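You operate a simulated robot arm through the tools that you are given. There is no shell and no other tool. Be economical: measure what you need, move in short steps, check, and stop when the job is done.

Carry out the task below with a simulated robot arm. There is one attempt and no reset: what you move stays moved.

Task
Gauge the sheet on the rim shelf; set the gap dial to match.
Fine: swing the gauge arm off again and put the sheet back.
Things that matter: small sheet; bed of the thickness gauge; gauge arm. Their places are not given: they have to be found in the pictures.

It is judged by the outcome, as a careful person would: the job done as asked, and still so three seconds after it is handed in. It fails if anything else is knocked over, pushed out of place, dropped, spilled or broken. Flat cloth is picked up by pressing the open fingertips on it (5 to 10 N) and closing them slowly along it; thin cloth reads only 2 to 8 mm in the jaws.

Robot
A 6-joint arm with a two-finger parallel gripper, fixed in place. Base frame: the origin is at the foot of the arm, x ahead of it, y to its left, z up. Lengths are in m, angles in degrees, forces in N, time in s.
With the tool pointing down near the work surface it reaches from about 0.36 to 0.76 m from the base axis. Its first joint turns from -66.0 to 66.0 degrees. Payload 2.45 kg.
The tool frame sits at the grasp point between the pads (the TCP): z along the fingers, y along the line on which they close. The tips reach 0.024 m beyond it. Largest opening 0.068 m; finger width 0.017, thickness 0.01; the body of the gripper, 0.04 by 0.07 m, starts 0.041 m behind the TCP.
Orientation is that of the tool frame in the base frame, as [roll, pitch, yaw] about the fixed x, y, z axes, in that order (R = Rz(yaw) Ry(pitch) Rx(roll)). With the fingers straight down and closing along the base's y, the tool's x points along the base's -x, its y along +y and its z along -z.

Tools
- The arm moves only by the tool move_arm. Its argument "steps" is one flat list of numbers, 6 for each row, row after row: the shift along the tool's x, y, z in units of 300 mm (1.0 is 300 mm), then the turn, a rotation vector about the tool's x, y, z in units of 120 degrees (1.0 is 120 degrees). In form: [tx, ty, tz, rx, ry, rz, tx, ty, tz, rx, ry, rz, ...]. A call has 1 to 20 rows; each row is the pose to reach, as a shift and turn from the pose commanded when the call began, along the tool's axes at that moment. "jaw" is the opening, from 0 (shut) to 1 (fully open), set as the call begins (left out, the last holds). A call with a number of a shift or a turn outside -1 to 1 is refused whole. Rows are played at 5 a second. More than 0.05 m and 8.6 degrees between two rows, or a gripper value outside its range, and nothing of the call is played. A pose out of reach is approached as far as the arm can. The call stops where the force on the tool passes 40 N (or 10 N more than at its start, if that is more) or the arm is blocked; 0.2 s more then pass. Each finger travels about 0.108 m/s and halts on what it meets, pressing with about 36 N; the grip force reading is that of the motor and also rises with nothing between the fingers. The clock runs only during rows and for 0.2 s after the last one: add rows that repeat a pose to give the fingers time. The reply holds the time, the measured pose of the TCP, the force on the tool along the base axes, the opening and the grip force, in the units named above and with some noise.
- Cameras (640 x 400 px; columns grow to the right, rows downward): "scene" is fixed at [0.1797, 0.4197, 1.4776]; the picture's right is [-0.64, -0.77, 0.00], its down [-0.33, 0.27, -0.91] and it looks along [0.69, -0.58, -0.42] (base axes); focal length 343 px, centre (320, 200). "wrist" rides on the gripper at [0.084, 0.011, -0.075] in the tool frame; the picture's right is [-0.13, 0.99, 0.00], its down [-0.60, -0.08, -0.79] and it looks along [-0.79, -0.10, 0.61] (tool axes); focal length 251 px, centre (320, 200).
- camera(camera): a new picture of that camera. It takes no simulated time.
- locate(camera, pixels): for up to 12 pixels [column, row] of the newest picture of that camera ("zoom" is the newest enlarged one), the place [x, y, z] in the base frame of the surface seen there, good to about 0.003 m. It takes no simulated time.
- enlarge(camera, box): a new picture of the part [left, top, right, bottom] of that camera's present view, enlarged. It takes no simulated time.
- hand_in(): hands the job in; it is judged then, once.

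Go step by step. Measure first, check grasps and placings, and put right what went wrong. The budget is 80 turns and 38 pictures, counting those below and the enlarged ones. Unless the task says otherwise, let go and move clear before handing in, and close with one line.

The tools are called after "Request:" as name(argument=value, ...) on one line, values as JSON. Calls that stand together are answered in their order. move_arm: Moves the arm, as the interface text tells. Its arguments: {"type":"object","properties":{"steps":{"type":"array"},"jaw":{"type":"number"}},"required":["steps"]} The other tools are called the same way: camera (camera) takes a picture; locate (camera, pixels) gives the place of the surface under pixels of a picture; enlarge (camera, box) takes an enlarged picture of a part of a camera's view; hand_in () hands the job in.

At the start:

```text
clock: 0.0
eef_pos: [0.4765, -0.0616, 1.2557]
ee_rot: [179.9, 0.1, -180.0]
force: [0.7, -0.3, -0.6]
opening: 0.068
grasp_force: 0.1
```

scene: 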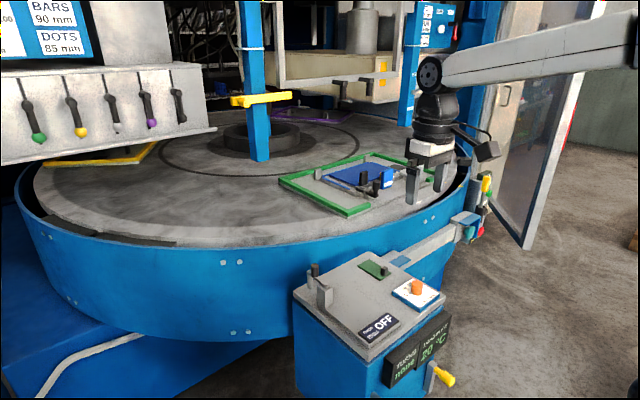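
wrist: 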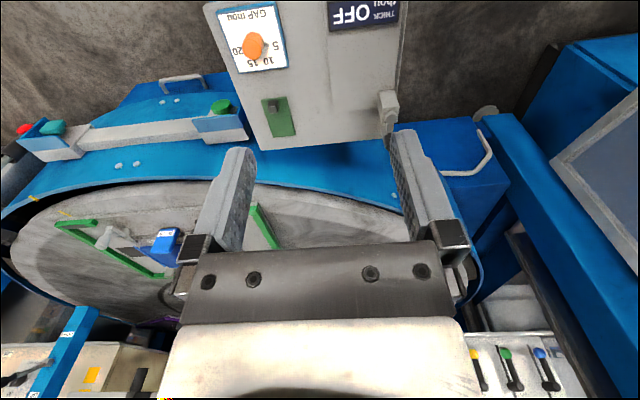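

The scene picture shows a console with a dial, an OFF display, a green piece and a small lever near (375,290). I'll enlarge it and the "rim shelf" area.

Request:
enlarge(camera="scene", box=[280, 220, 480, 345])

Request:
enlarge(camera="wrist", box=[180, 0, 420, 150])

```text
3.20 times, centred on (380, 282) of scene
```

zoom: 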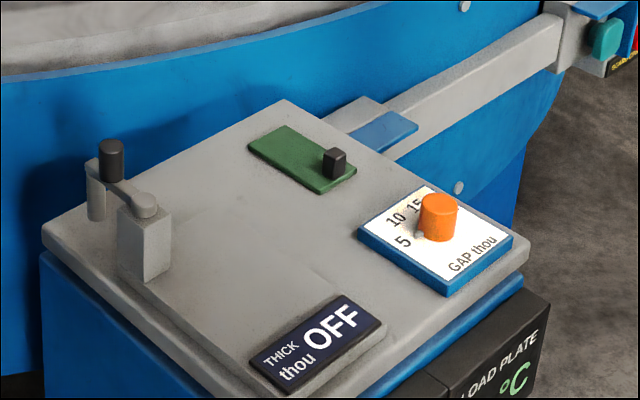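

```text
2.67 times, centred on (300, 75) of wrist
```

zoom: 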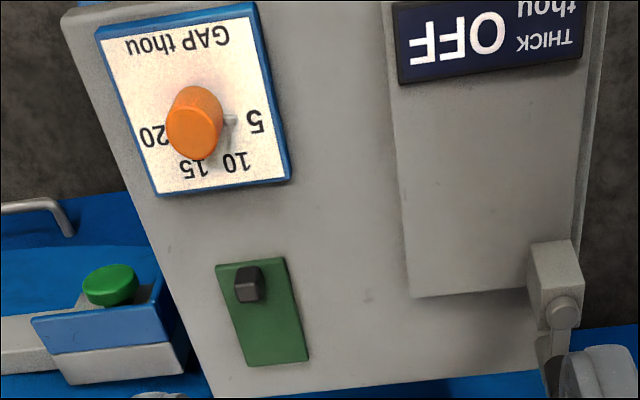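

The green sheet with its black grip lies on the console top at zoom (265,310). The raised bed has the display, and the gauge arm post is at (555,310). I'll locate these.

Request:
locate(camera="zoom", pixels=[[218, 266], [284, 258], [308, 360], [248, 366], [248, 284], [195, 110], [233, 120], [412, 295], [528, 280], [395, 90], [565, 310], [350, 200]])

Request:
locate(camera="scene", pixels=[[315, 268], [325, 284], [326, 298], [310, 285], [310, 290], [384, 270], [418, 283], [380, 324], [340, 307], [350, 290], [375, 262], [398, 261]])

Request:
enlarge(camera="scene", box=[360, 130, 520, 230])

```text
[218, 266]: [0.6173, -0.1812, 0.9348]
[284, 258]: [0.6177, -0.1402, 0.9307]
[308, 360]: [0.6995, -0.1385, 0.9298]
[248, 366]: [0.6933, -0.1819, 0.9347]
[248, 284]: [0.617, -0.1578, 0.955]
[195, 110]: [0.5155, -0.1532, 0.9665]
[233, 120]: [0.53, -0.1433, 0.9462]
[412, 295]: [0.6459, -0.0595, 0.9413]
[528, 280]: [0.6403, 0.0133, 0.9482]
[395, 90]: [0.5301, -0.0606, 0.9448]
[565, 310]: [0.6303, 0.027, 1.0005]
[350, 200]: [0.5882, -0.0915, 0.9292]
```

```text
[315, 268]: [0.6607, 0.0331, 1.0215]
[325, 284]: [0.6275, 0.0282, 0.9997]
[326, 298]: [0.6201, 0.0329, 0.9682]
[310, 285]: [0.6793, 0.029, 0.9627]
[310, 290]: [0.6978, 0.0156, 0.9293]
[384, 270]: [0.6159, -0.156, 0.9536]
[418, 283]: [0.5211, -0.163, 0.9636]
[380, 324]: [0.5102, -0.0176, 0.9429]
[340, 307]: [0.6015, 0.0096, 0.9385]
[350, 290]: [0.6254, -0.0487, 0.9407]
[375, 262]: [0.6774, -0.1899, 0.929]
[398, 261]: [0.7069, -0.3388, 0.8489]
```

```text
4.00 times, centred on (440, 180) of scene
```

zoom: 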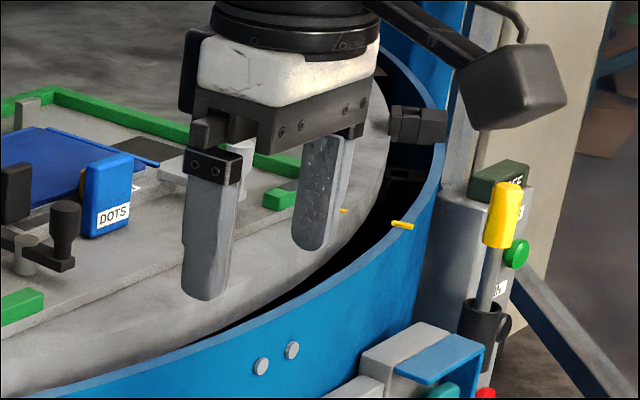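

The sheet spans x 0.617–0.697 and y −0.18 to −0.14, with its grip near (0.622,−0.157). The bed top is at z≈0.941 and the arm post is at (0.628,0.028). Next I'll zoom in on the dial and on the arm.

Request:
enlarge(camera="wrist", box=[210, 0, 300, 75])

Request:
enlarge(camera="scene", box=[290, 250, 400, 320])

```text
5.33 times, centred on (255, 38) of wrist
```

zoom: 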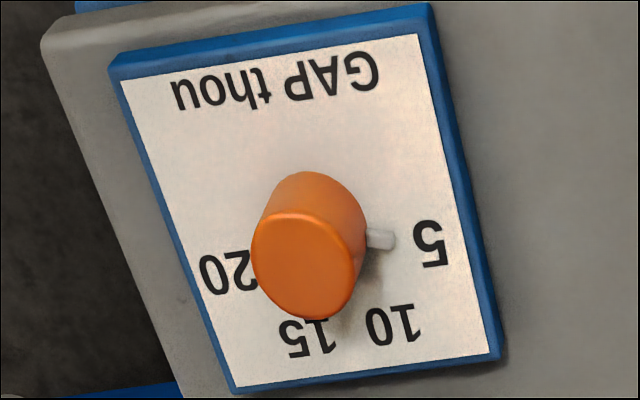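

```text
5.71 times, centred on (345, 285) of scene
```

zoom: 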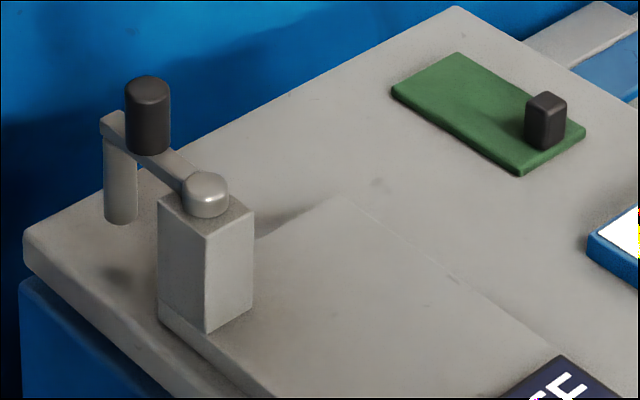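

The dial pointer sits near 5, toward +y, and the arm points +x away from the bed. I'll locate the grip and the arm's parts accurately.

Request:
locate(camera="zoom", pixels=[[547, 96], [535, 125], [558, 130], [545, 145], [522, 172], [585, 128], [395, 90], [147, 82], [147, 120], [120, 180], [120, 218], [206, 180]])

Request:
locate(camera="wrist", pixels=[[271, 45], [266, 60], [255, 62], [242, 51], [265, 43], [253, 46], [248, 12], [233, 10], [271, 2], [280, 65], [243, 71], [249, 36]])

```text
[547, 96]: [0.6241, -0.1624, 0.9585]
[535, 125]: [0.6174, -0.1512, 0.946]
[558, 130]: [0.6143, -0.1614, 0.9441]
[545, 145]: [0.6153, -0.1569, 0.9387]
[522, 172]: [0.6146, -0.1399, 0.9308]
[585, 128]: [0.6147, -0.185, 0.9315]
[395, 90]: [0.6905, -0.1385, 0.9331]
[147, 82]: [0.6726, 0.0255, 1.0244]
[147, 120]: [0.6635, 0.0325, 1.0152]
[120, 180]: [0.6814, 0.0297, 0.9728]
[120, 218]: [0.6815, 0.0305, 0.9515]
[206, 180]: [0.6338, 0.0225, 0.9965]
```

```text
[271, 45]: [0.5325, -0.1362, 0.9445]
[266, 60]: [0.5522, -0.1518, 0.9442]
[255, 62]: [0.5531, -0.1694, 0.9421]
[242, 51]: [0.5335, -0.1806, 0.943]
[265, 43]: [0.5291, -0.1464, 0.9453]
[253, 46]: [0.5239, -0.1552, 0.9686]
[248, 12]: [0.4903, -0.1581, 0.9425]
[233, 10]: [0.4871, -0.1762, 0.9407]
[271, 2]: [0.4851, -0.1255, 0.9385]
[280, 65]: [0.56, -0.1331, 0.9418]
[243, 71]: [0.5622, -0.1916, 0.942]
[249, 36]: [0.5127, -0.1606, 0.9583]
```

The grip is centred near (0.621,−0.160), z 0.936–0.959. I'll move above it.

Request:
move_arm(steps=[-0.0602, -0.041, 0.0857, 0, 0, 0, -0.1204, -0.082, 0.1714, 0, 0, 0, -0.1806, -0.123, 0.2571, 0, 0, 0, -0.2408, -0.164, 0.3428, 0, 0, 0, -0.301, -0.205, 0.4285, 0, 0, 0, -0.3612, -0.246, 0.5142, 0, 0, 0, -0.4214, -0.287, 0.6, 0, 0, 0, -0.4817, -0.328, 0.6857, 0, 0, 0], jaw=1)

Request:
camera(camera="wrist")

```text
clock: 1.8
eef_pos: [0.6217, -0.1599, 1.0499]
ee_rot: [-180.0, 0.0, 180.0]
force: [0.2, 0.8, -0.2]
opening: 0.0678
grasp_force: 0.0
```

```text
30 pictures are left
```

wrist: 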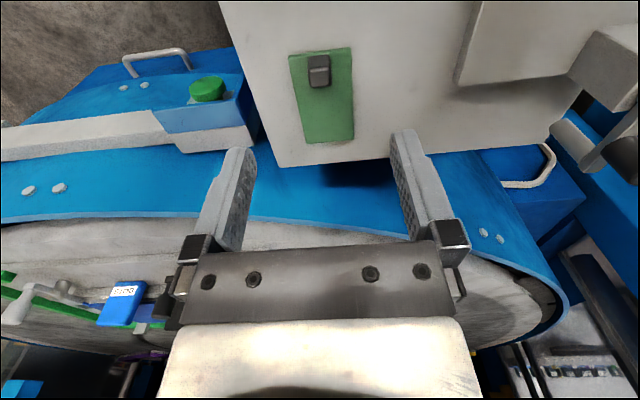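

Request:
locate(camera="wrist", pixels=[[319, 60], [319, 78], [309, 73], [330, 73], [289, 56], [351, 48], [355, 138], [306, 143], [270, 62], [458, 84], [570, 74]])

```text
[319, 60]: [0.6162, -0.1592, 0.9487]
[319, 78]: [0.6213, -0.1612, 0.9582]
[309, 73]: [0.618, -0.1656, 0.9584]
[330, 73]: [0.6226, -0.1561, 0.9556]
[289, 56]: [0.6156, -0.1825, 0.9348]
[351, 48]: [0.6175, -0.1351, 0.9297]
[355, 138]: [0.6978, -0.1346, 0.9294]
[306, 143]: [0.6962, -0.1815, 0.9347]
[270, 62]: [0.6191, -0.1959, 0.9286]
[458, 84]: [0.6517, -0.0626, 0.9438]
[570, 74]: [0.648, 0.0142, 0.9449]
```

The grip is confirmed at (0.621,−0.160). I'll descend to TCP z 0.961 and then close in a separate call.

Request:
move_arm(steps=[0, 0, 0.1, 0, 0, 0, 0, 0, 0.2, 0, 0, 0, 0.002, 0, 0.26, 0, 0, 0, 0.002, 0, 0.2963, 0, 0, 0], jaw=1)

Request:
move_arm(steps=[0, 0, 0, 0, 0, 0, 0, 0, 0, 0, 0, 0, 0, 0, 0, 0, 0, 0, 0, 0, 0, 0, 0, 0], jaw=0)

```text
clock: 2.8
eef_pos: [0.6228, -0.1609, 0.9594]
ee_rot: [-180.0, 0.0, -180.0]
force: [-0.2, 0.5, -0.8]
opening: 0.0683
grasp_force: 0.1
```

```text
clock: 3.8
eef_pos: [0.6223, -0.1603, 0.9597]
ee_rot: [180.0, 0.0, 180.0]
force: [0.2, 0.4, 0.2]
opening: 0.0148
grasp_force: 34.5
```

I have the grip, with the jaws at 14.8 mm. I'll lift 60 mm, carry the sheet over the bed to TCP (0.574,−0.026), and check.

Request:
move_arm(steps=[0, 0, -0.05, 0, 0, 0, 0, 0, -0.12, 0, 0, 0, 0, 0, -0.2, 0, 0, 0, 0.04, 0.09, -0.2, 0, 0, 0, 0.08, 0.18, -0.2, 0, 0, 0, 0.12, 0.27, -0.2, 0, 0, 0, 0.1617, 0.36, -0.2, 0, 0, 0, 0.1617, 0.4467, -0.2, 0, 0, 0, 0.1617, 0.4467, -0.2, 0, 0, 0])

Request:
camera(camera="wrist")

Request:
enlarge(camera="scene", box=[280, 220, 480, 345])

```text
clock: 5.8
eef_pos: [0.5742, -0.0244, 1.0176]
ee_rot: [-180.0, 0.0, -180.0]
force: [0.2, 0.3, -0.5]
opening: 0.0151
grasp_force: 34.0
```

```text
29 pictures are left
```

wrist: 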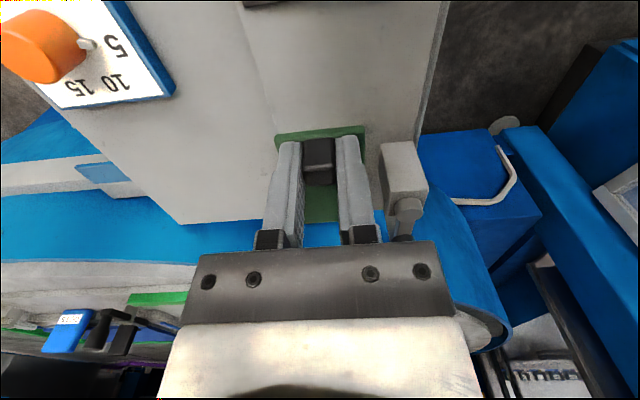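

```text
3.20 times, centred on (380, 282) of scene
```

zoom: 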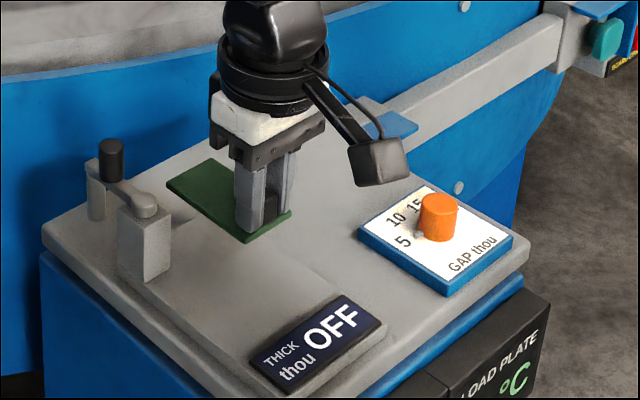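

The sheet hangs level over the bed. I'll lower it gently.

Request:
move_arm(steps=[0, -0.005, 0.05, 0, 0, 0, 0, -0.005, 0.1, 0, 0, 0, 0, -0.005, 0.13, 0, 0, 0, 0, -0.005, 0.143, 0, 0, 0, 0, -0.005, 0.143, 0, 0, 0])

Request:
camera(camera="wrist")

```text
clock: 7.0
eef_pos: [0.5729, -0.0276, 0.9773]
ee_rot: [-179.9, 0.0, -180.0]
force: [-0.3, -0.7, -1.4]
opening: 0.0149
grasp_force: 34.0
```

```text
27 pictures are left
```

wrist: 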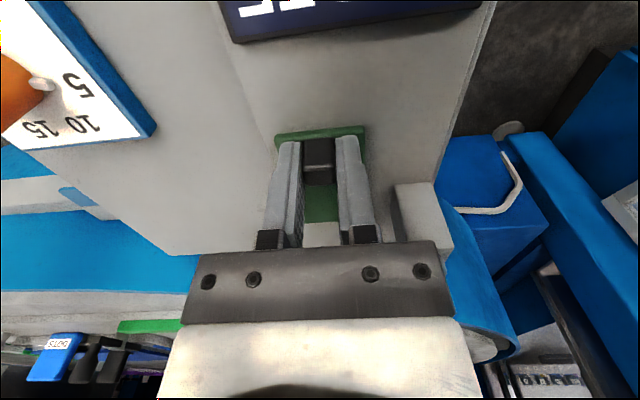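

There's no contact yet at z 0.977, so I'll creep down a few millimetres more.

Request:
move_arm(steps=[0, 0, 0.006, 0, 0, 0, 0, 0, 0.01, 0, 0, 0, 0, 0, 0.014, 0, 0, 0, 0, 0, 0.014, 0, 0, 0])

```text
clock: 8.0
eef_pos: [0.5727, -0.0279, 0.972]
ee_rot: [180.0, 0.0, -180.0]
force: [0.1, -0.8, -0.6]
opening: 0.0149
grasp_force: 34.6
```

Request:
move_arm(steps=[0, 0, 0.002, 0, 0, 0, 0, 0, 0.004, 0, 0, 0, 0, 0, 0.006, 0, 0, 0, 0, 0, 0.006, 0, 0, 0])

Request:
enlarge(camera="scene", box=[290, 250, 400, 320])

```text
clock: 9.0
eef_pos: [0.5746, -0.0291, 0.9724]
ee_rot: [-179.9, 0.1, -180.0]
force: [-1.5, 0.8, 9.2]
opening: 0.0152
grasp_force: 34.3
```

```text
5.71 times, centred on (345, 285) of scene
```

zoom: 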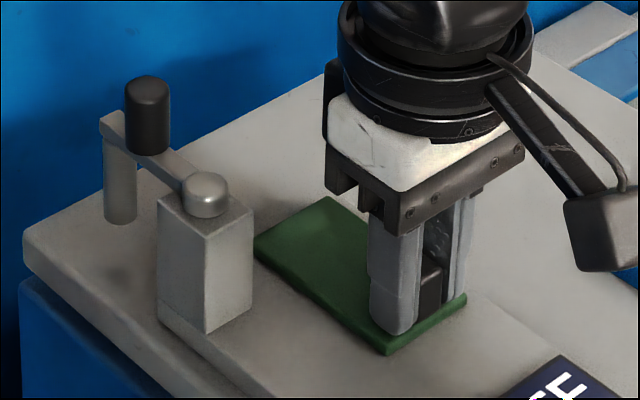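

The sheet is in contact at 9 N and seated. I'll open, rise straight up, and look.

Request:
move_arm(steps=[0, 0, 0, 0, 0, 0, 0, 0, 0, 0, 0, 0, 0, 0, 0, 0, 0, 0, 0, 0, -0.1, 0, 0, 0, 0, 0, -0.2, 0, 0, 0, 0, 0, -0.32, 0, 0, 0, 0.1, 0, -0.42, 0, 0, 0], jaw=0.6)

Request:
camera(camera="wrist")

Request:
enlarge(camera="scene", box=[280, 220, 480, 345])

```text
clock: 10.6
eef_pos: [0.5438, -0.0265, 1.0992]
ee_rot: [179.9, 0.0, -179.9]
force: [0.1, -0.5, 0.3]
opening: 0.0409
grasp_force: 0.1
```

```text
25 pictures are left
```

wrist: 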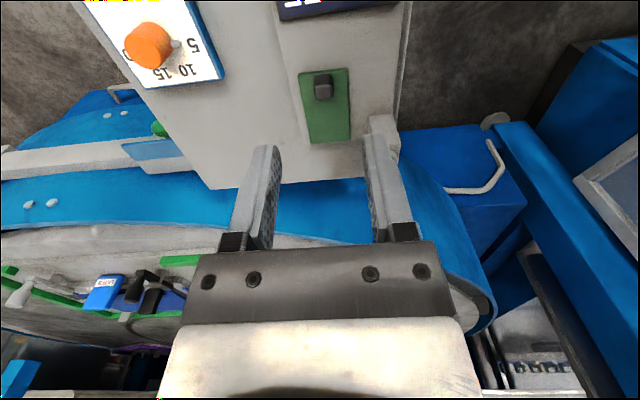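

```text
3.20 times, centred on (380, 282) of scene
```

zoom: 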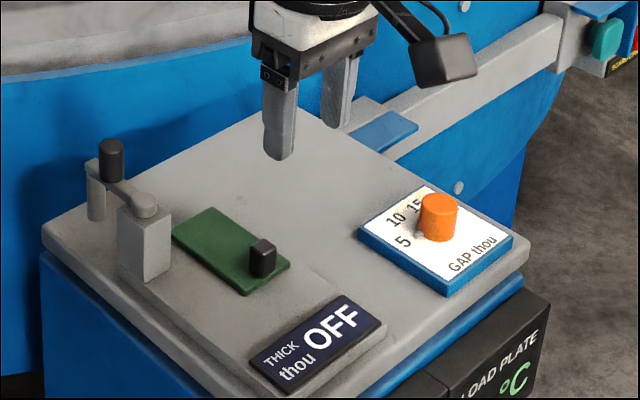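

The sheet lies on the bed and the gauge still reads OFF. I'll locate the knob and pivot precisely so I can swing the arm.

Request:
locate(camera="zoom", pixels=[[111, 142], [104, 160], [112, 165], [120, 160], [112, 178], [140, 197], [146, 205], [152, 200], [146, 196], [125, 188], [96, 200], [96, 216]])

Request:
enlarge(camera="scene", box=[295, 255, 345, 286])

```text
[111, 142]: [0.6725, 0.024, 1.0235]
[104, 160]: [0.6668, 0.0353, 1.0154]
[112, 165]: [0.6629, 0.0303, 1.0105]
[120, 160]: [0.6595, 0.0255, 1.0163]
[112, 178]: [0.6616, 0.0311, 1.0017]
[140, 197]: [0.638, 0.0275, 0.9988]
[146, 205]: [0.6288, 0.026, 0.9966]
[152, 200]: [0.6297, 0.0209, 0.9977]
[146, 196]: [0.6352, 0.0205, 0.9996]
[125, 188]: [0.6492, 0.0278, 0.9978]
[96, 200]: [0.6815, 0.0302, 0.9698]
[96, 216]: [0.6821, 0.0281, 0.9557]
```

```text
12.80 times, centred on (320, 270) of scene
```

zoom: 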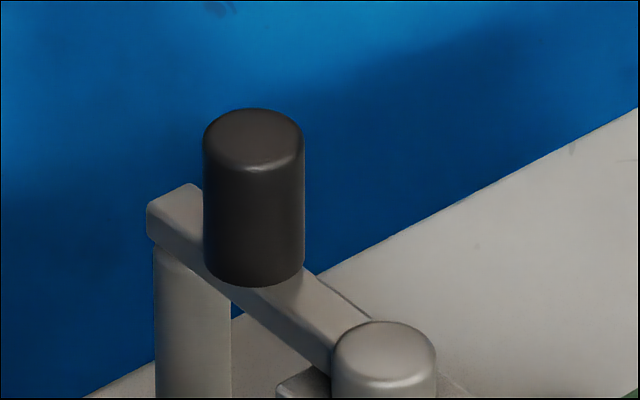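

The knob centre is about (0.668,0.026), the pivot about (0.633,0.0245), and the knob spans z 1.001–1.025. I'll straddle the knob with the fingers.

Request:
move_arm(steps=[-0.1, 0.0433, 0, 0, 0, 0, -0.2, 0.0866, 0, 0, 0, 0, -0.3, 0.13, 0, 0, 0, 0, -0.414, 0.1733, 0, 0, 0, 0, -0.414, 0.1733, 0, 0, 0, 0, -0.414, 0.1733, 0.08, 0, 0, 0, -0.414, 0.1733, 0.16, 0, 0, 0, -0.414, 0.1733, 0.2273, 0, 0, 0], jaw=0.55)

Request:
enlarge(camera="scene", box=[280, 230, 392, 300])

```text
clock: 12.4
eef_pos: [0.6671, 0.025, 1.031]
ee_rot: [-180.0, 0.1, 180.0]
force: [0.1, 0.8, -1.6]
opening: 0.0372
grasp_force: 0.1
```

```text
5.71 times, centred on (336, 265) of scene
```

zoom: 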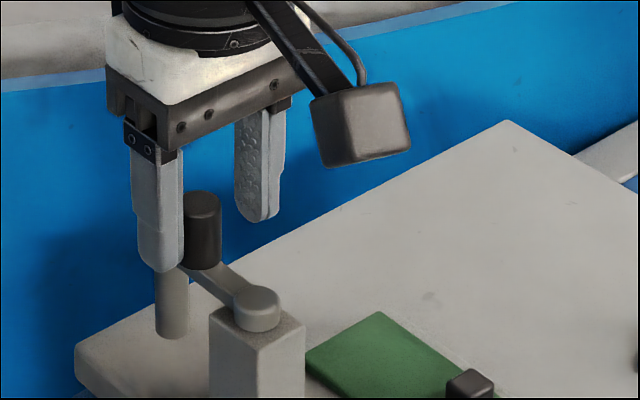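

The knob is between the fingers. I'll narrow the jaws to cage it loosely and swing the first 48° about the pivot, toward the bed.

Request:
move_arm(steps=[0, 0, 0, 0, 0, 0, 0, 0, 0, 0, 0, 0, 0.0011, -0.0158, 0, 0, 0, 0.0667, 0.0044, -0.0312, 0, 0, 0, 0.1333, 0.0098, -0.0461, 0, 0, 0, 0.2, 0.0172, -0.06, 0, 0, 0, 0.2667, 0.0265, -0.0728, 0, 0, 0, 0.3333, 0.0375, -0.0842, 0, 0, 0, 0.4], jaw=0.3)

Request:
enlarge(camera="scene", box=[280, 230, 392, 300])

```text
clock: 14.2
eef_pos: [0.6562, -0.0021, 1.0285]
ee_rot: [180.0, 0.0, 131.8]
force: [1.4, -0.3, -0.5]
opening: 0.0207
grasp_force: 0.1
```

```text
5.71 times, centred on (336, 265) of scene
```

zoom: 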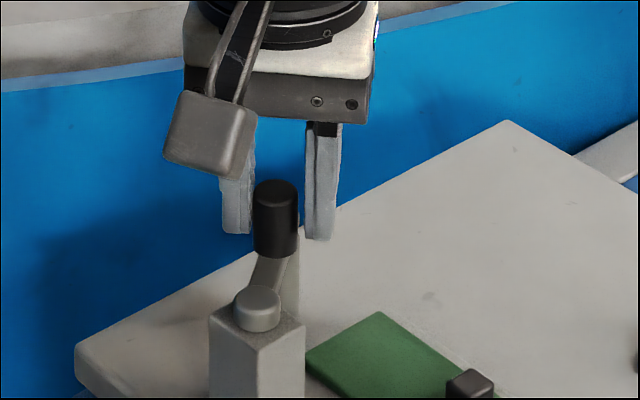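

The arm follows, now at about 45°. I'll repeat the same arc in the new tool frame, another 48°.

Request:
move_arm(steps=[0.0011, -0.0158, 0, 0, 0, 0.0667, 0.0044, -0.0312, 0, 0, 0, 0.1333, 0.0098, -0.0461, 0, 0, 0, 0.2, 0.0172, -0.06, 0, 0, 0, 0.2667, 0.0265, -0.0728, 0, 0, 0, 0.3333, 0.0375, -0.0842, 0, 0, 0, 0.4])

Request:
enlarge(camera="scene", box=[280, 220, 480, 345])

```text
clock: 15.6
eef_pos: [0.6299, -0.0094, 1.0288]
ee_rot: [180.0, 0.0, 83.8]
force: [-1.1, 0.2, -0.3]
opening: 0.0203
grasp_force: 0.0
```

```text
3.20 times, centred on (380, 282) of scene
```

zoom: 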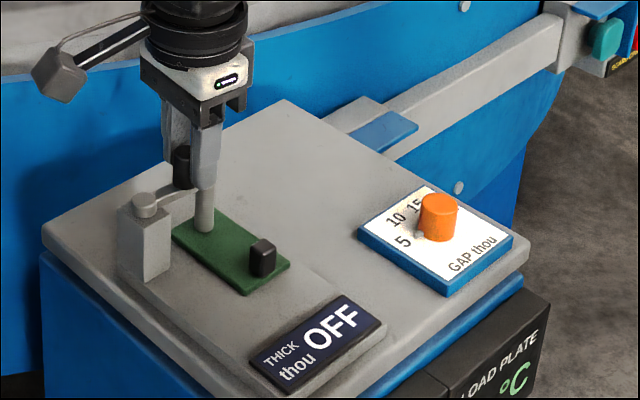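

The foot is over the sheet at (205,222), but the display still says OFF. I'll swing 16° further.

Request:
move_arm(steps=[0.0011, -0.0158, 0, 0, 0, 0.0667, 0.0044, -0.0312, 0, 0, 0, 0.1333, 0.0044, -0.0312, 0, 0, 0, 0.1333])

Request:
enlarge(camera="scene", box=[280, 220, 480, 345])

```text
clock: 16.4
eef_pos: [0.6209, -0.0069, 1.029]
ee_rot: [180.0, 0.0, 67.8]
force: [-0.4, -0.5, -0.1]
opening: 0.0208
grasp_force: 0.1
```

```text
3.20 times, centred on (380, 282) of scene
```

zoom: 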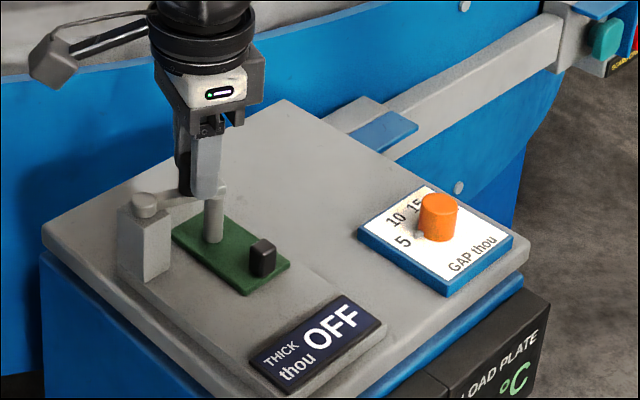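

Still OFF, and the force is free. I'll swing another 16°.

Request:
move_arm(steps=[0.0011, -0.0158, 0, 0, 0, 0.0667, 0.0044, -0.0312, 0, 0, 0, 0.1333, 0.0044, -0.0312, 0, 0, 0, 0.1333])

Request:
enlarge(camera="scene", box=[280, 220, 480, 345])

```text
clock: 17.2
eef_pos: [0.6132, -0.0014, 1.0303]
ee_rot: [180.0, 0.0, 51.9]
force: [0.4, 0.3, -0.4]
opening: 0.0206
grasp_force: 0.6
```

```text
3.20 times, centred on (380, 282) of scene
```

zoom: 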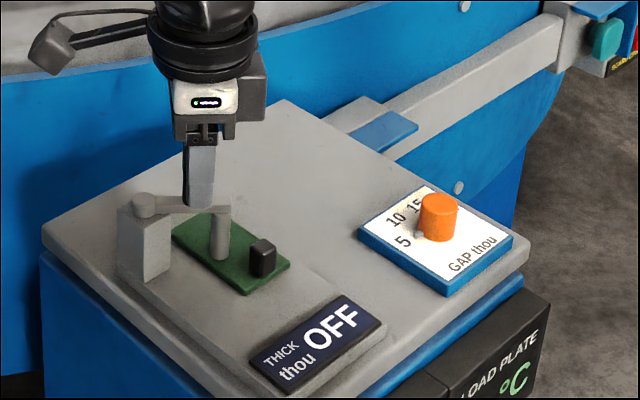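

Still OFF. I'll check where the foot and sheet now are.

Request:
locate(camera="zoom", pixels=[[220, 235], [220, 255], [224, 208], [145, 200], [172, 235], [212, 212], [243, 293], [290, 265], [262, 243], [160, 208]])

Request:
enlarge(camera="scene", box=[325, 275, 385, 315])

```text
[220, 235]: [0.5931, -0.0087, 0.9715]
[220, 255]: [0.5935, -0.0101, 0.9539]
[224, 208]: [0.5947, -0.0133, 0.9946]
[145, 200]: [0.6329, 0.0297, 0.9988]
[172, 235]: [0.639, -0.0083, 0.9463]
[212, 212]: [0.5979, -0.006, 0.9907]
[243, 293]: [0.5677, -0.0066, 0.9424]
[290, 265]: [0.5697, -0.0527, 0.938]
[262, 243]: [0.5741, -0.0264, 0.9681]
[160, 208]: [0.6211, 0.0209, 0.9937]
```

```text
10.00 times, centred on (355, 295) of scene
```

zoom: 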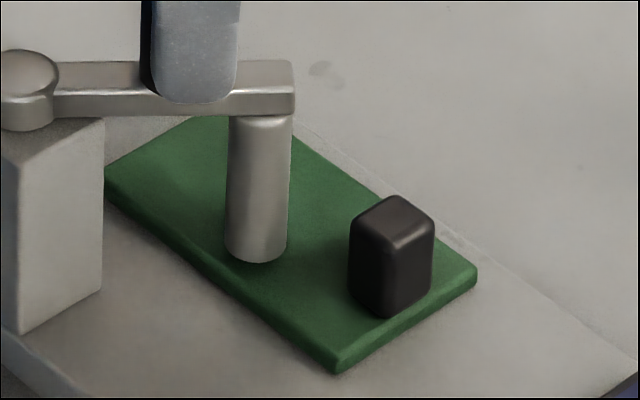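

The foot is over the sheet at about (0.598,−0.013). The gauge may need time to settle, so I'll wait a second.

Request:
move_arm(steps=[0, 0, 0, 0, 0, 0, 0, 0, 0, 0, 0, 0, 0, 0, 0, 0, 0, 0, 0, 0, 0, 0, 0, 0, 0, 0, 0, 0, 0, 0, 0, 0, 0, 0, 0, 0, 0, 0, 0, 0, 0, 0, 0, 0, 0, 0, 0, 0, 0, 0, 0, 0, 0, 0, 0, 0, 0, 0, 0, 0])

Request:
enlarge(camera="scene", box=[300, 250, 420, 325])

```text
clock: 19.4
eef_pos: [0.6132, 0.0, 1.0297]
ee_rot: [-180.0, 0.0, 52.1]
force: [-1.1, 0.1, -0.6]
opening: 0.0207
grasp_force: 0.7
```

```text
5.33 times, centred on (360, 288) of scene
```

zoom: 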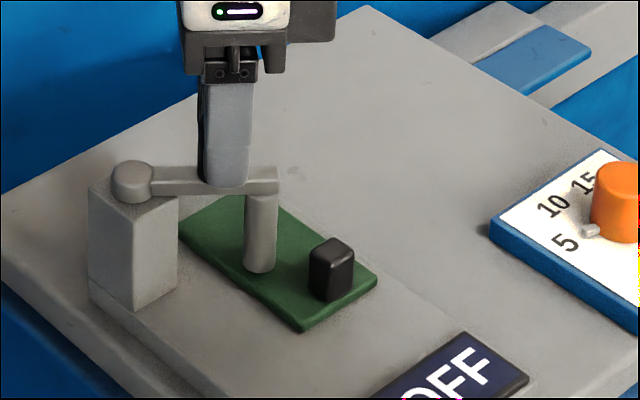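

Still OFF after 2 s. I'll push gently further, 8°+8°, to see whether there is a stop or detent.

Request:
move_arm(steps=[0.0011, -0.0158, 0, 0, 0, 0.0667, 0.0044, -0.0312, 0, 0, 0, 0.1333, 0.0044, -0.0312, 0, 0, 0, 0.1333, 0.0044, -0.0312, 0, 0, 0, 0.1333])

Request:
enlarge(camera="scene", box=[300, 250, 420, 325])

```text
clock: 20.4
eef_pos: [0.6061, 0.0036, 1.0295]
ee_rot: [180.0, -0.2, 35.9]
force: [8.0, -7.2, 4.2]
opening: 0.0291
grasp_force: 5.0
```

```text
5.33 times, centred on (360, 288) of scene
```

zoom: 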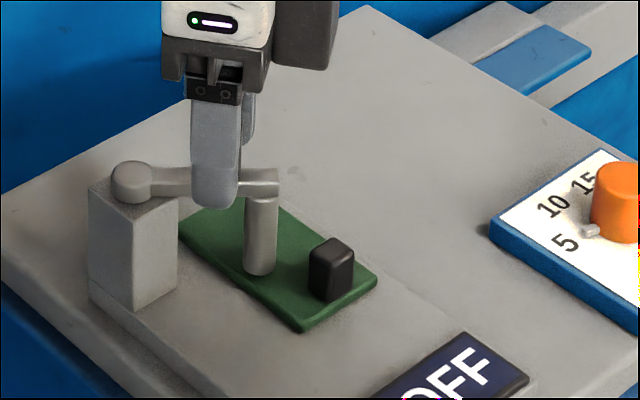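

The arm hit its end stop near 133°, with the foot at about (0.598,−0.0135). I'll ease back, open and lift clear to see whether it reads once untouched.

Request:
move_arm(steps=[0.0011, 0.0158, 0, 0, 0, -0.0667, 0.0044, 0.0312, 0, 0, 0, -0.1333, 0.0044, 0.0312, 0, 0, 0, -0.1333, 0.0044, 0.0312, -0.08, 0, 0, -0.1333, 0.0044, 0.0312, -0.2, 0, 0, -0.1333], jaw=0.6)

Request:
enlarge(camera="scene", box=[290, 240, 430, 328])

```text
clock: 21.6
eef_pos: [0.611, -0.0029, 1.0891]
ee_rot: [180.0, 0.0, 51.9]
force: [0.6, 0.4, 0.7]
opening: 0.0408
grasp_force: 0.0
```

```text
4.55 times, centred on (360, 284) of scene
```

zoom: 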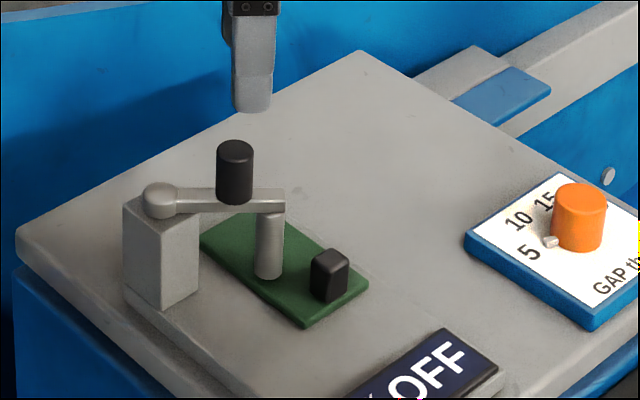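

It still reads OFF. The foot may need pressing down, so I'll close the fingers, wait, and press gently on top of the knob.

Request:
move_arm(steps=[0, 0, 0, 0, 0, 0, 0, 0, 0, 0, 0, 0, 0, 0, 0.06, 0, 0, 0, 0, 0, 0.11, 0, 0, 0, 0, 0, 0.123, 0, 0, 0, 0, 0, 0.13, 0, 0, 0, 0, 0, 0.135, 0, 0, 0, 0, 0, 0.135, 0, 0, 0], jaw=0)

```text
clock: 23.4
eef_pos: [0.6121, -0.0024, 1.0483]
ee_rot: [180.0, 0.0, 52.0]
force: [0.1, 0.4, 0.0]
opening: 0.0002
grasp_force: 23.9
```

Request:
move_arm(steps=[0, 0, 0.005, 0, 0, 0, 0, 0, 0.01, 0, 0, 0, 0, 0, 0.015, 0, 0, 0, 0, 0, 0.015, 0, 0, 0])

Request:
enlarge(camera="scene", box=[290, 240, 430, 328])

```text
clock: 24.2
eef_pos: [0.6137, -0.0033, 1.049]
ee_rot: [179.7, 0.0, 51.9]
force: [-3.5, -2.3, 4.5]
opening: 0.0
grasp_force: 23.3
stopped in row 4: the force on the tool passed its limit (the readings are from after the stop); the commanded pose is now the measured one
```

```text
4.55 times, centred on (360, 284) of scene
```

zoom: 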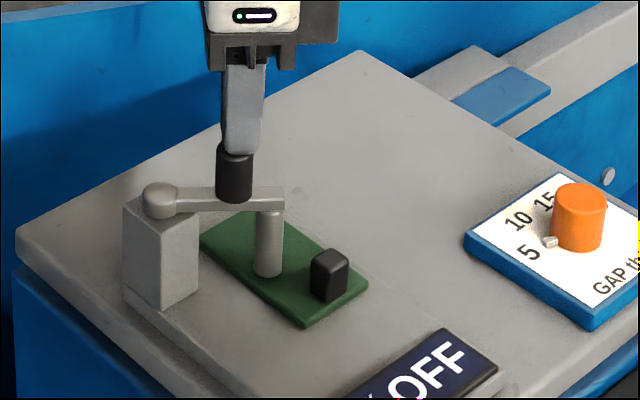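

The arm is rigid vertically and rests at its end stop, so the sheet is probably not well enough centred under the foot. I'll lift, turn back to yaw 180, and then slide the sheet by its grip.

Request:
move_arm(steps=[0, 0, -0.1, 0, 0, 0, 0, 0, -0.2, 0, 0, 0, 0, 0, -0.2, 0, 0, -0.0667, 0, 0, -0.2, 0, 0, -0.1333, 0, 0, -0.2, 0, 0, -0.2, 0, 0, -0.2, 0, 0, -0.2667, 0, 0, -0.2, 0, 0, -0.3333, 0, 0, -0.2, 0, 0, -0.4, 0, 0, -0.2, 0, 0, -0.4667, 0, 0, -0.2, 0, 0, -0.5333, 0, 0, -0.2, 0, 0, -0.6, 0, 0, -0.2, 0, 0, -0.6667, 0, 0, -0.2, 0, 0, -0.7333, 0, 0, -0.2, 0, 0, -0.8, 0, 0, -0.2, 0, 0, -0.8667, 0, 0, -0.2, 0, 0, -0.9333, 0, 0, -0.2, 0, 0, -1.0], jaw=0.6)

```text
clock: 27.8
eef_pos: [0.613, -0.0036, 1.1079]
ee_rot: [180.0, 0.2, 172.2]
force: [0.6, 1.0, -0.1]
opening: 0.041
grasp_force: 0.0
```

I'm at yaw 172. I'll go above the grip and check its position.

Request:
move_arm(steps=[0.06, -0.05, 0, 0, 0, -0.033, 0.1177, -0.0982, 0, 0, 0, -0.065, 0.1177, -0.0982, 0, 0, 0, -0.065])

Request:
camera(camera="wrist")

```text
clock: 28.6
eef_pos: [0.5745, -0.0271, 1.1089]
ee_rot: [-179.9, 0.3, 179.9]
force: [0.2, -1.3, -0.6]
opening: 0.0409
grasp_force: 0.1
```

```text
12 pictures are left
```

wrist: 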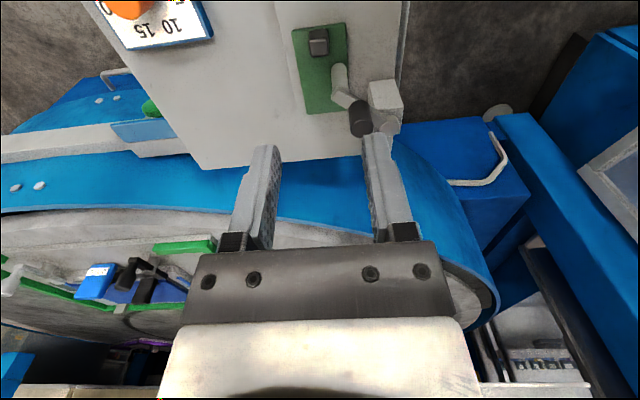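

From here the foot at (338,68) sits right at the sheet's +y edge. I'll locate the bed, sheet, foot and grip.

Request:
locate(camera="wrist", pixels=[[292, 29], [345, 23], [352, 110], [306, 114], [318, 38], [338, 70], [337, 80], [300, 117], [275, 10], [395, 30], [360, 122], [370, 85]])

```text
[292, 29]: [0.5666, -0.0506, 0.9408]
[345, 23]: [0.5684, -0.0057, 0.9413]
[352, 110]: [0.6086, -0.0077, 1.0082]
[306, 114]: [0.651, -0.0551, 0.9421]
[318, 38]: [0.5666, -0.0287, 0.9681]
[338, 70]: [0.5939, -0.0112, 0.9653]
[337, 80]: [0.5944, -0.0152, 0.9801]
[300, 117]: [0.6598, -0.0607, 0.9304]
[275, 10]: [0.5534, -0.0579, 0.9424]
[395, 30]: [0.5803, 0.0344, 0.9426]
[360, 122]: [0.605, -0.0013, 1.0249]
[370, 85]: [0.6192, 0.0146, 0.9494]
```

The bed runs y −0.06 to about +0.04, so its centre, and the foot, is near (0.598,−0.013). The sheet is about 14 mm too far to −y. I'll descend onto the grip and close.

Request:
move_arm(steps=[0, -0.006, 0.1, 0, 0, 0, 0, -0.006, 0.2, 0, 0, 0, 0, -0.006, 0.3, 0, 0, 0, 0, -0.006, 0.4, 0, 0, 0, 0, -0.006, 0.4513, 0, 0, 0], jaw=0.6)

Request:
move_arm(steps=[0, 0, 0, 0, 0, 0, 0, 0, 0, 0, 0, 0, 0, 0, 0, 0, 0, 0], jaw=0)

Request:
move_arm(steps=[0.01, 0.012, 0, 0, 0, 0, 0.02, 0.024, 0, 0, 0, 0, 0.03, 0.036, 0, 0, 0, 0, 0.04, 0.048, 0, 0, 0, 0, 0.04, 0.048, 0, 0, 0, 0])

Request:
enlarge(camera="scene", box=[290, 240, 430, 328])

```text
clock: 29.8
eef_pos: [0.5741, -0.0306, 0.9745]
ee_rot: [-179.9, 0.3, 179.8]
force: [-0.7, 0.5, 0.6]
opening: 0.0409
grasp_force: 0.0
```

```text
clock: 30.6
eef_pos: [0.575, -0.0306, 0.9747]
ee_rot: [-179.9, 0.2, -180.0]
force: [0.1, 0.1, 0.2]
opening: 0.0149
grasp_force: 34.8
```

```text
clock: 31.8
eef_pos: [0.5632, -0.0155, 0.9732]
ee_rot: [-180.0, 0.2, 180.0]
force: [-4.7, 2.8, 16.6]
opening: 0.0153
grasp_force: 34.5
```

```text
4.55 times, centred on (360, 284) of scene
```

zoom: 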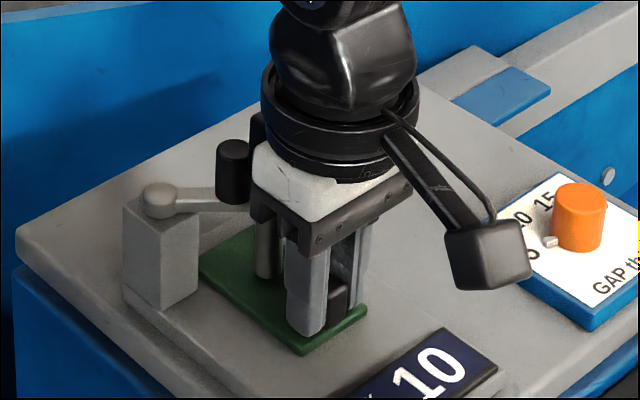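

Now it reads 10. I'll release, rise and confirm the settled reading.

Request:
move_arm(steps=[0, 0, 0, 0, 0, 0, 0, 0, 0, 0, 0, 0, 0, 0, -0.05, 0, 0, 0, 0, 0, -0.15, 0, 0, 0, 0, 0, -0.3, 0, 0, 0, 0, 0, -0.42, 0, 0, 0, 0, 0, -0.42, 0, 0, 0, 0, 0, -0.42, 0, 0, 0], jaw=0.6)

Request:
enlarge(camera="scene", box=[330, 255, 450, 330])

```text
clock: 33.6
eef_pos: [0.5656, -0.0152, 1.0986]
ee_rot: [-180.0, 0.3, 179.8]
force: [-0.5, -0.1, -0.4]
opening: 0.0407
grasp_force: 0.1
```

```text
5.33 times, centred on (390, 292) of scene
```

zoom: 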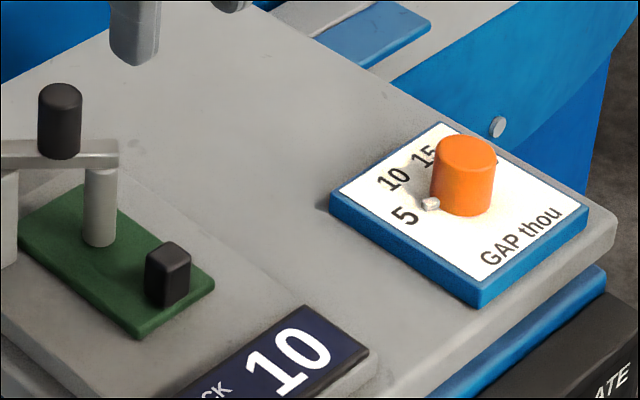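

The settled reading is 10. I'll measure the dial geometry in this view for the turn from its present pointer to the 10 mark.

Request:
locate(camera="zoom", pixels=[[424, 204], [431, 205], [438, 203], [464, 148], [433, 175], [494, 175], [460, 210], [405, 215], [394, 177], [425, 155], [440, 128], [480, 300]])

Request:
locate(camera="zoom", pixels=[[335, 200], [583, 212], [386, 184], [401, 169], [399, 219], [411, 210], [445, 152], [485, 152], [432, 200]])

```text
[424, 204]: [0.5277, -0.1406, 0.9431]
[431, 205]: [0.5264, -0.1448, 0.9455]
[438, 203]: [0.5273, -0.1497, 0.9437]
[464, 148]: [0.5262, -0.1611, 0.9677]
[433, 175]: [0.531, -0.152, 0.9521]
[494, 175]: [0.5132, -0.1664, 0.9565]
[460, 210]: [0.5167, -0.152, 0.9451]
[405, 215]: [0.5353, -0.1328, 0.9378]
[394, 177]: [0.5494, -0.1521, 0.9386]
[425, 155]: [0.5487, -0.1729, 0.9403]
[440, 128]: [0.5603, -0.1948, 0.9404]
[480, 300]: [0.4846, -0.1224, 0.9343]
```

```text
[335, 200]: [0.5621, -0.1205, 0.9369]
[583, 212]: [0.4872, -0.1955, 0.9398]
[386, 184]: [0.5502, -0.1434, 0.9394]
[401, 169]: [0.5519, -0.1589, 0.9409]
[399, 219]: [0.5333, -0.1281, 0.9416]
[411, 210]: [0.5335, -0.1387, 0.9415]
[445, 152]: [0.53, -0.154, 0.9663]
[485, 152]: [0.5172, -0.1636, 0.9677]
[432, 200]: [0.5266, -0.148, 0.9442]
```

The dial centre is about (0.5225,−0.159), with z 0.944–0.968. The pointer is near 5 or slightly past it, and the 10 label is around +20° from +x. I'll move over the dial and descend around it.

Request:
move_arm(steps=[0.036, -0.12, 0, 0, 0, 0, 0.072, -0.24, 0, 0, 0, 0, 0.108, -0.36, 0, 0, 0, 0, 0.1437, -0.4793, 0, 0, 0, 0, 0.1437, -0.4793, 0, 0, 0, 0, 0.1437, -0.4793, 0.12, 0, 0, 0, 0.1437, -0.4793, 0.24, 0, 0, 0, 0.1437, -0.4793, 0.35, 0, 0, 0, 0.1437, -0.4793, 0.4087, 0, 0, 0], jaw=0.7)

Request:
camera(camera="wrist")

```text
clock: 35.6
eef_pos: [0.5194, -0.1584, 0.9754]
ee_rot: [-179.9, 0.3, 179.9]
force: [-0.2, -0.2, 0.2]
opening: 0.0477
grasp_force: 0.1
```

```text
9 pictures are left
```

wrist: 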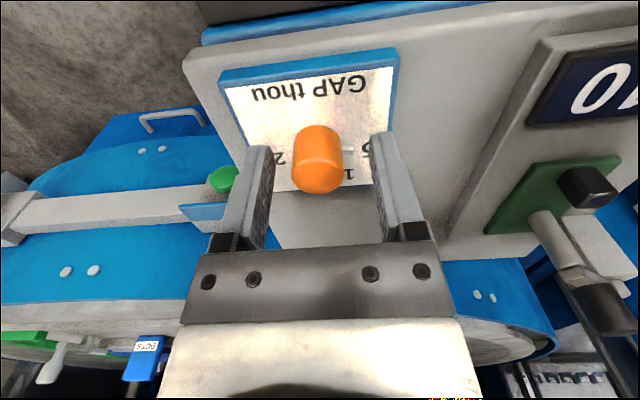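

The fingers straddle the dial. I'll shift 3 mm ahead, close, and turn clockwise by 48° (toward 10).

Request:
move_arm(steps=[-0.009, 0, 0, 0, 0, 0, -0.009, 0, 0, 0, 0, 0], jaw=0.7)

Request:
move_arm(steps=[0, 0, 0, 0, 0, 0, 0, 0, 0, 0, 0, 0, 0, 0, 0, 0, 0, 0], jaw=0)

Request:
move_arm(steps=[0, 0, 0, 0, 0, 0.0667, 0, 0, 0, 0, 0, 0.1333, 0, 0, 0, 0, 0, 0.2, 0, 0, 0, 0, 0, 0.2667, 0, 0, 0, 0, 0, 0.3333, 0, 0, 0, 0, 0, 0.4, 0, 0, 0, 0, 0, 0.4])

Request:
enlarge(camera="scene", box=[380, 262, 450, 306])

```text
clock: 36.2
eef_pos: [0.5225, -0.1578, 0.9754]
ee_rot: [-179.9, 0.2, -180.0]
force: [-1.3, -0.5, -0.5]
opening: 0.0475
grasp_force: 0.1
```

```text
clock: 37.0
eef_pos: [0.5225, -0.1597, 0.9767]
ee_rot: [-180.0, 0.4, 179.8]
force: [-0.4, -25.1, -6.1]
opening: 0.0259
grasp_force: 41.1
```

```text
clock: 38.6
eef_pos: [0.5233, -0.1578, 0.9761]
ee_rot: [179.7, 0.3, 131.8]
force: [12.6, -3.7, -2.5]
opening: 0.0257
grasp_force: 41.2
```

```text
9.09 times, centred on (415, 284) of scene
```

zoom: 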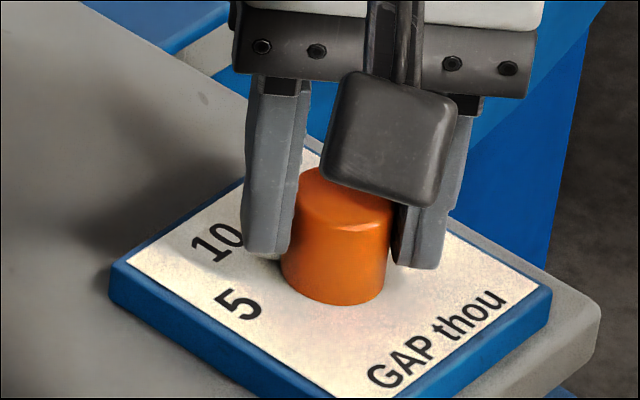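

The pointer moved and is now hidden behind the finger. I'll release, lift and look.

Request:
move_arm(steps=[0, 0, 0, 0, 0, 0, 0, 0, 0, 0, 0, 0, 0, 0, -0.1, 0, 0, 0, 0, 0, -0.22, 0, 0, 0, 0, 0, -0.36, 0, 0, 0, 0, 0, -0.5, 0, 0, 0, 0, 0, -0.5, 0, 0, 0], jaw=0.7)

Request:
enlarge(camera="scene", box=[380, 262, 450, 306])

```text
clock: 40.2
eef_pos: [0.5204, -0.1575, 1.1266]
ee_rot: [179.8, 0.1, 131.9]
force: [0.8, 0.3, 0.2]
opening: 0.0475
grasp_force: 0.0
```

```text
9.09 times, centred on (415, 284) of scene
```

zoom: 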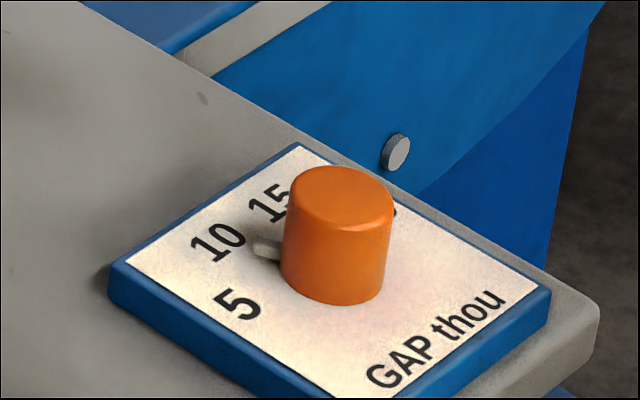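

The pointer at (262,249) looks aimed at "10" at (218,241). I'll verify numerically.

Request:
locate(camera="zoom", pixels=[[256, 247], [264, 248], [274, 252], [206, 248], [230, 235], [218, 241], [238, 303], [258, 212], [282, 196], [335, 304], [284, 255], [342, 190]])

Request:
locate(camera="zoom", pixels=[[298, 145], [118, 268], [130, 262], [540, 285], [310, 260], [360, 260], [335, 230], [290, 240], [380, 240], [258, 255]])

```text
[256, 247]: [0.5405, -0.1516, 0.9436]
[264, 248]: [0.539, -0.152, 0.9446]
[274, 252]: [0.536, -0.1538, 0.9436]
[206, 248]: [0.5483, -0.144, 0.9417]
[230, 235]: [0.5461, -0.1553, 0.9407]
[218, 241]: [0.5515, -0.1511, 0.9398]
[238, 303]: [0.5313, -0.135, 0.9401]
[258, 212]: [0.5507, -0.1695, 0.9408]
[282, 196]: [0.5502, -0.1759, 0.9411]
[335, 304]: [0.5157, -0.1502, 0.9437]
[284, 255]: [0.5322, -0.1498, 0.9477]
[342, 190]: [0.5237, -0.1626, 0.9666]
```

```text
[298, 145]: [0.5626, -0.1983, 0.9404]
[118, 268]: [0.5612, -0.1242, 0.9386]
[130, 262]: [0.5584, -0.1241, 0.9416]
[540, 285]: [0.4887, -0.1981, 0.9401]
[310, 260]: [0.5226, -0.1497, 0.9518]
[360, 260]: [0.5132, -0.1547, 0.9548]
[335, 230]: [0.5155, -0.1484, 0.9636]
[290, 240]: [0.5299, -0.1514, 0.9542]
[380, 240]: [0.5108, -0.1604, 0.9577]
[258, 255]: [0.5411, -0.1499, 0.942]
```

By measurement the pointer is at about 26° and the "10" label at about 19–22°, so it may be a few degrees short. I'll back the arm off for a steeper wrist view of the dial.

Request:
move_arm(steps=[0.0402, -0.0386, 0, 0, 0, -0.0667, 0.0804, -0.0771, 0, 0, 0, -0.1333, 0.1207, -0.1157, 0, 0, 0, -0.2, 0.1609, -0.1542, 0, 0, 0, -0.2667, 0.2011, -0.1928, 0, 0, 0, -0.3333, 0.2413, -0.2313, 0, 0, 0, -0.4008, 0.2413, -0.2313, 0, 0, 0, -0.4008])

Request:
enlarge(camera="wrist", box=[240, 70, 400, 170])

```text
clock: 41.8
eef_pos: [0.421, -0.1499, 1.126]
ee_rot: [-179.9, 0.3, -179.9]
force: [-1.4, 0.7, 0.4]
opening: 0.0475
grasp_force: 0.1
```

```text
4.00 times, centred on (320, 120) of wrist
```

zoom: 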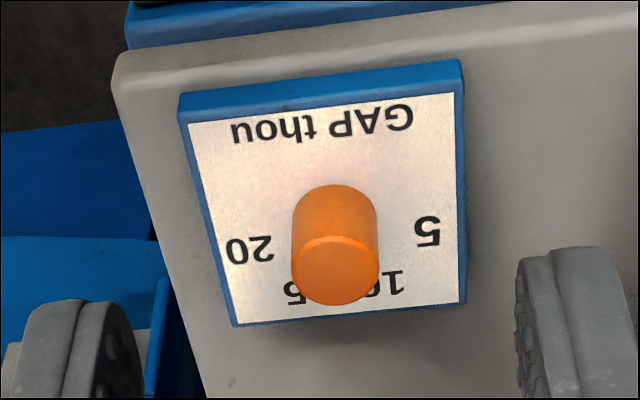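

The knob hides the pointer here, but the plate and labels are clear, so I'll locate them for the scale geometry.

Request:
locate(camera="zoom", pixels=[[427, 231], [249, 250], [386, 284], [294, 292], [188, 125], [453, 94], [465, 302], [235, 324], [335, 190], [293, 215], [377, 212], [336, 270]])

```text
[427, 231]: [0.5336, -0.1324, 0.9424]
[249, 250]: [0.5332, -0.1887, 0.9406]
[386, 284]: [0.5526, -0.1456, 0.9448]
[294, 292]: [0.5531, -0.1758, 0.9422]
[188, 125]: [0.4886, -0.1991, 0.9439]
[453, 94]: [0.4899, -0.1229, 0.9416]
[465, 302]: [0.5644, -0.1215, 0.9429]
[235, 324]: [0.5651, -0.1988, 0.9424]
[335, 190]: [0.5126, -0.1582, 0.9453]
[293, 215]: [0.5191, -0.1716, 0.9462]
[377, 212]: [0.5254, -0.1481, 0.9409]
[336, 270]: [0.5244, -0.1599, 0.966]
```

The scale works out to 5 at +72°, 10 at +24° and 20 at −72°, and the pointer is at about 28°. I'll regrasp, centred on the dial at (0.5245,−0.160), and add 4° clockwise.

Request:
move_arm(steps=[-0.115, -0.0116, 0, 0, 0, 0, -0.23, -0.0232, 0, 0, 0, 0, -0.345, -0.0347, 0, 0, 0, 0, -0.345, -0.0347, 0.12, 0, 0, 0, -0.345, -0.0347, 0.24, 0, 0, 0, -0.345, -0.0347, 0.36, 0, 0, 0, -0.345, -0.0347, 0.45, 0, 0, 0, -0.345, -0.0347, 0.5, 0, 0, 0], jaw=0.7)

Request:
move_arm(steps=[0, 0, 0, 0, 0, 0, 0, 0, 0, 0, 0, 0, 0, 0, 0, 0, 0, 0], jaw=0)

Request:
move_arm(steps=[0, 0, 0, 0, 0, 0.0167, 0, 0, 0, 0, 0, 0.0333, 0, 0, 0, 0, 0, 0.0333])

Request:
move_arm(steps=[0, 0, 0, 0, 0, 0.0333, 0, 0, 0, 0, 0, 0.0333, 0, 0, -0.1, 0, 0, 0.0333, 0, 0, -0.22, 0, 0, 0.0333, 0, 0, -0.36, 0, 0, 0.0333, 0, 0, -0.5, 0, 0, 0, 0, 0, -0.5, 0, 0, 0], jaw=0.7)

Request:
enlarge(camera="scene", box=[380, 262, 450, 306])

```text
clock: 43.6
eef_pos: [0.5271, -0.1615, 0.9764]
ee_rot: [-179.9, 0.3, -180.0]
force: [0.1, 0.2, 0.7]
opening: 0.0477
grasp_force: 0.1
```

```text
clock: 44.4
eef_pos: [0.5273, -0.1593, 0.9766]
ee_rot: [-180.0, 0.4, -180.0]
force: [7.7, 30.2, -3.5]
opening: 0.0247
grasp_force: 40.1
```

```text
clock: 45.2
eef_pos: [0.528, -0.1599, 0.9772]
ee_rot: [-180.0, 0.4, 176.0]
force: [16.0, 26.4, -5.9]
opening: 0.0248
grasp_force: 40.2
```

```text
clock: 46.8
eef_pos: [0.5245, -0.1623, 1.1269]
ee_rot: [-180.0, 0.4, 176.0]
force: [1.3, -0.2, 0.6]
opening: 0.0476
grasp_force: 0.1
```

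```text
9.09 times, centred on (415, 284) of scene
```

zoom: 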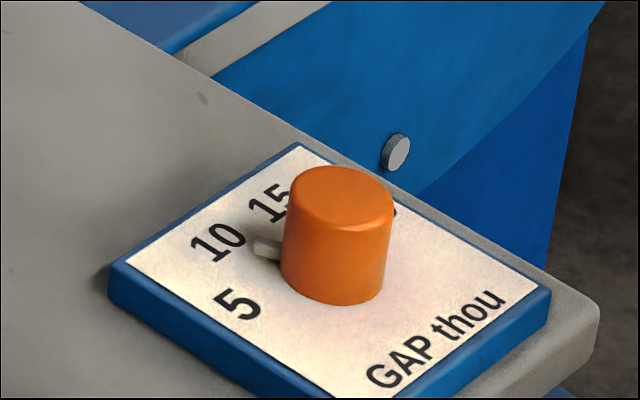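

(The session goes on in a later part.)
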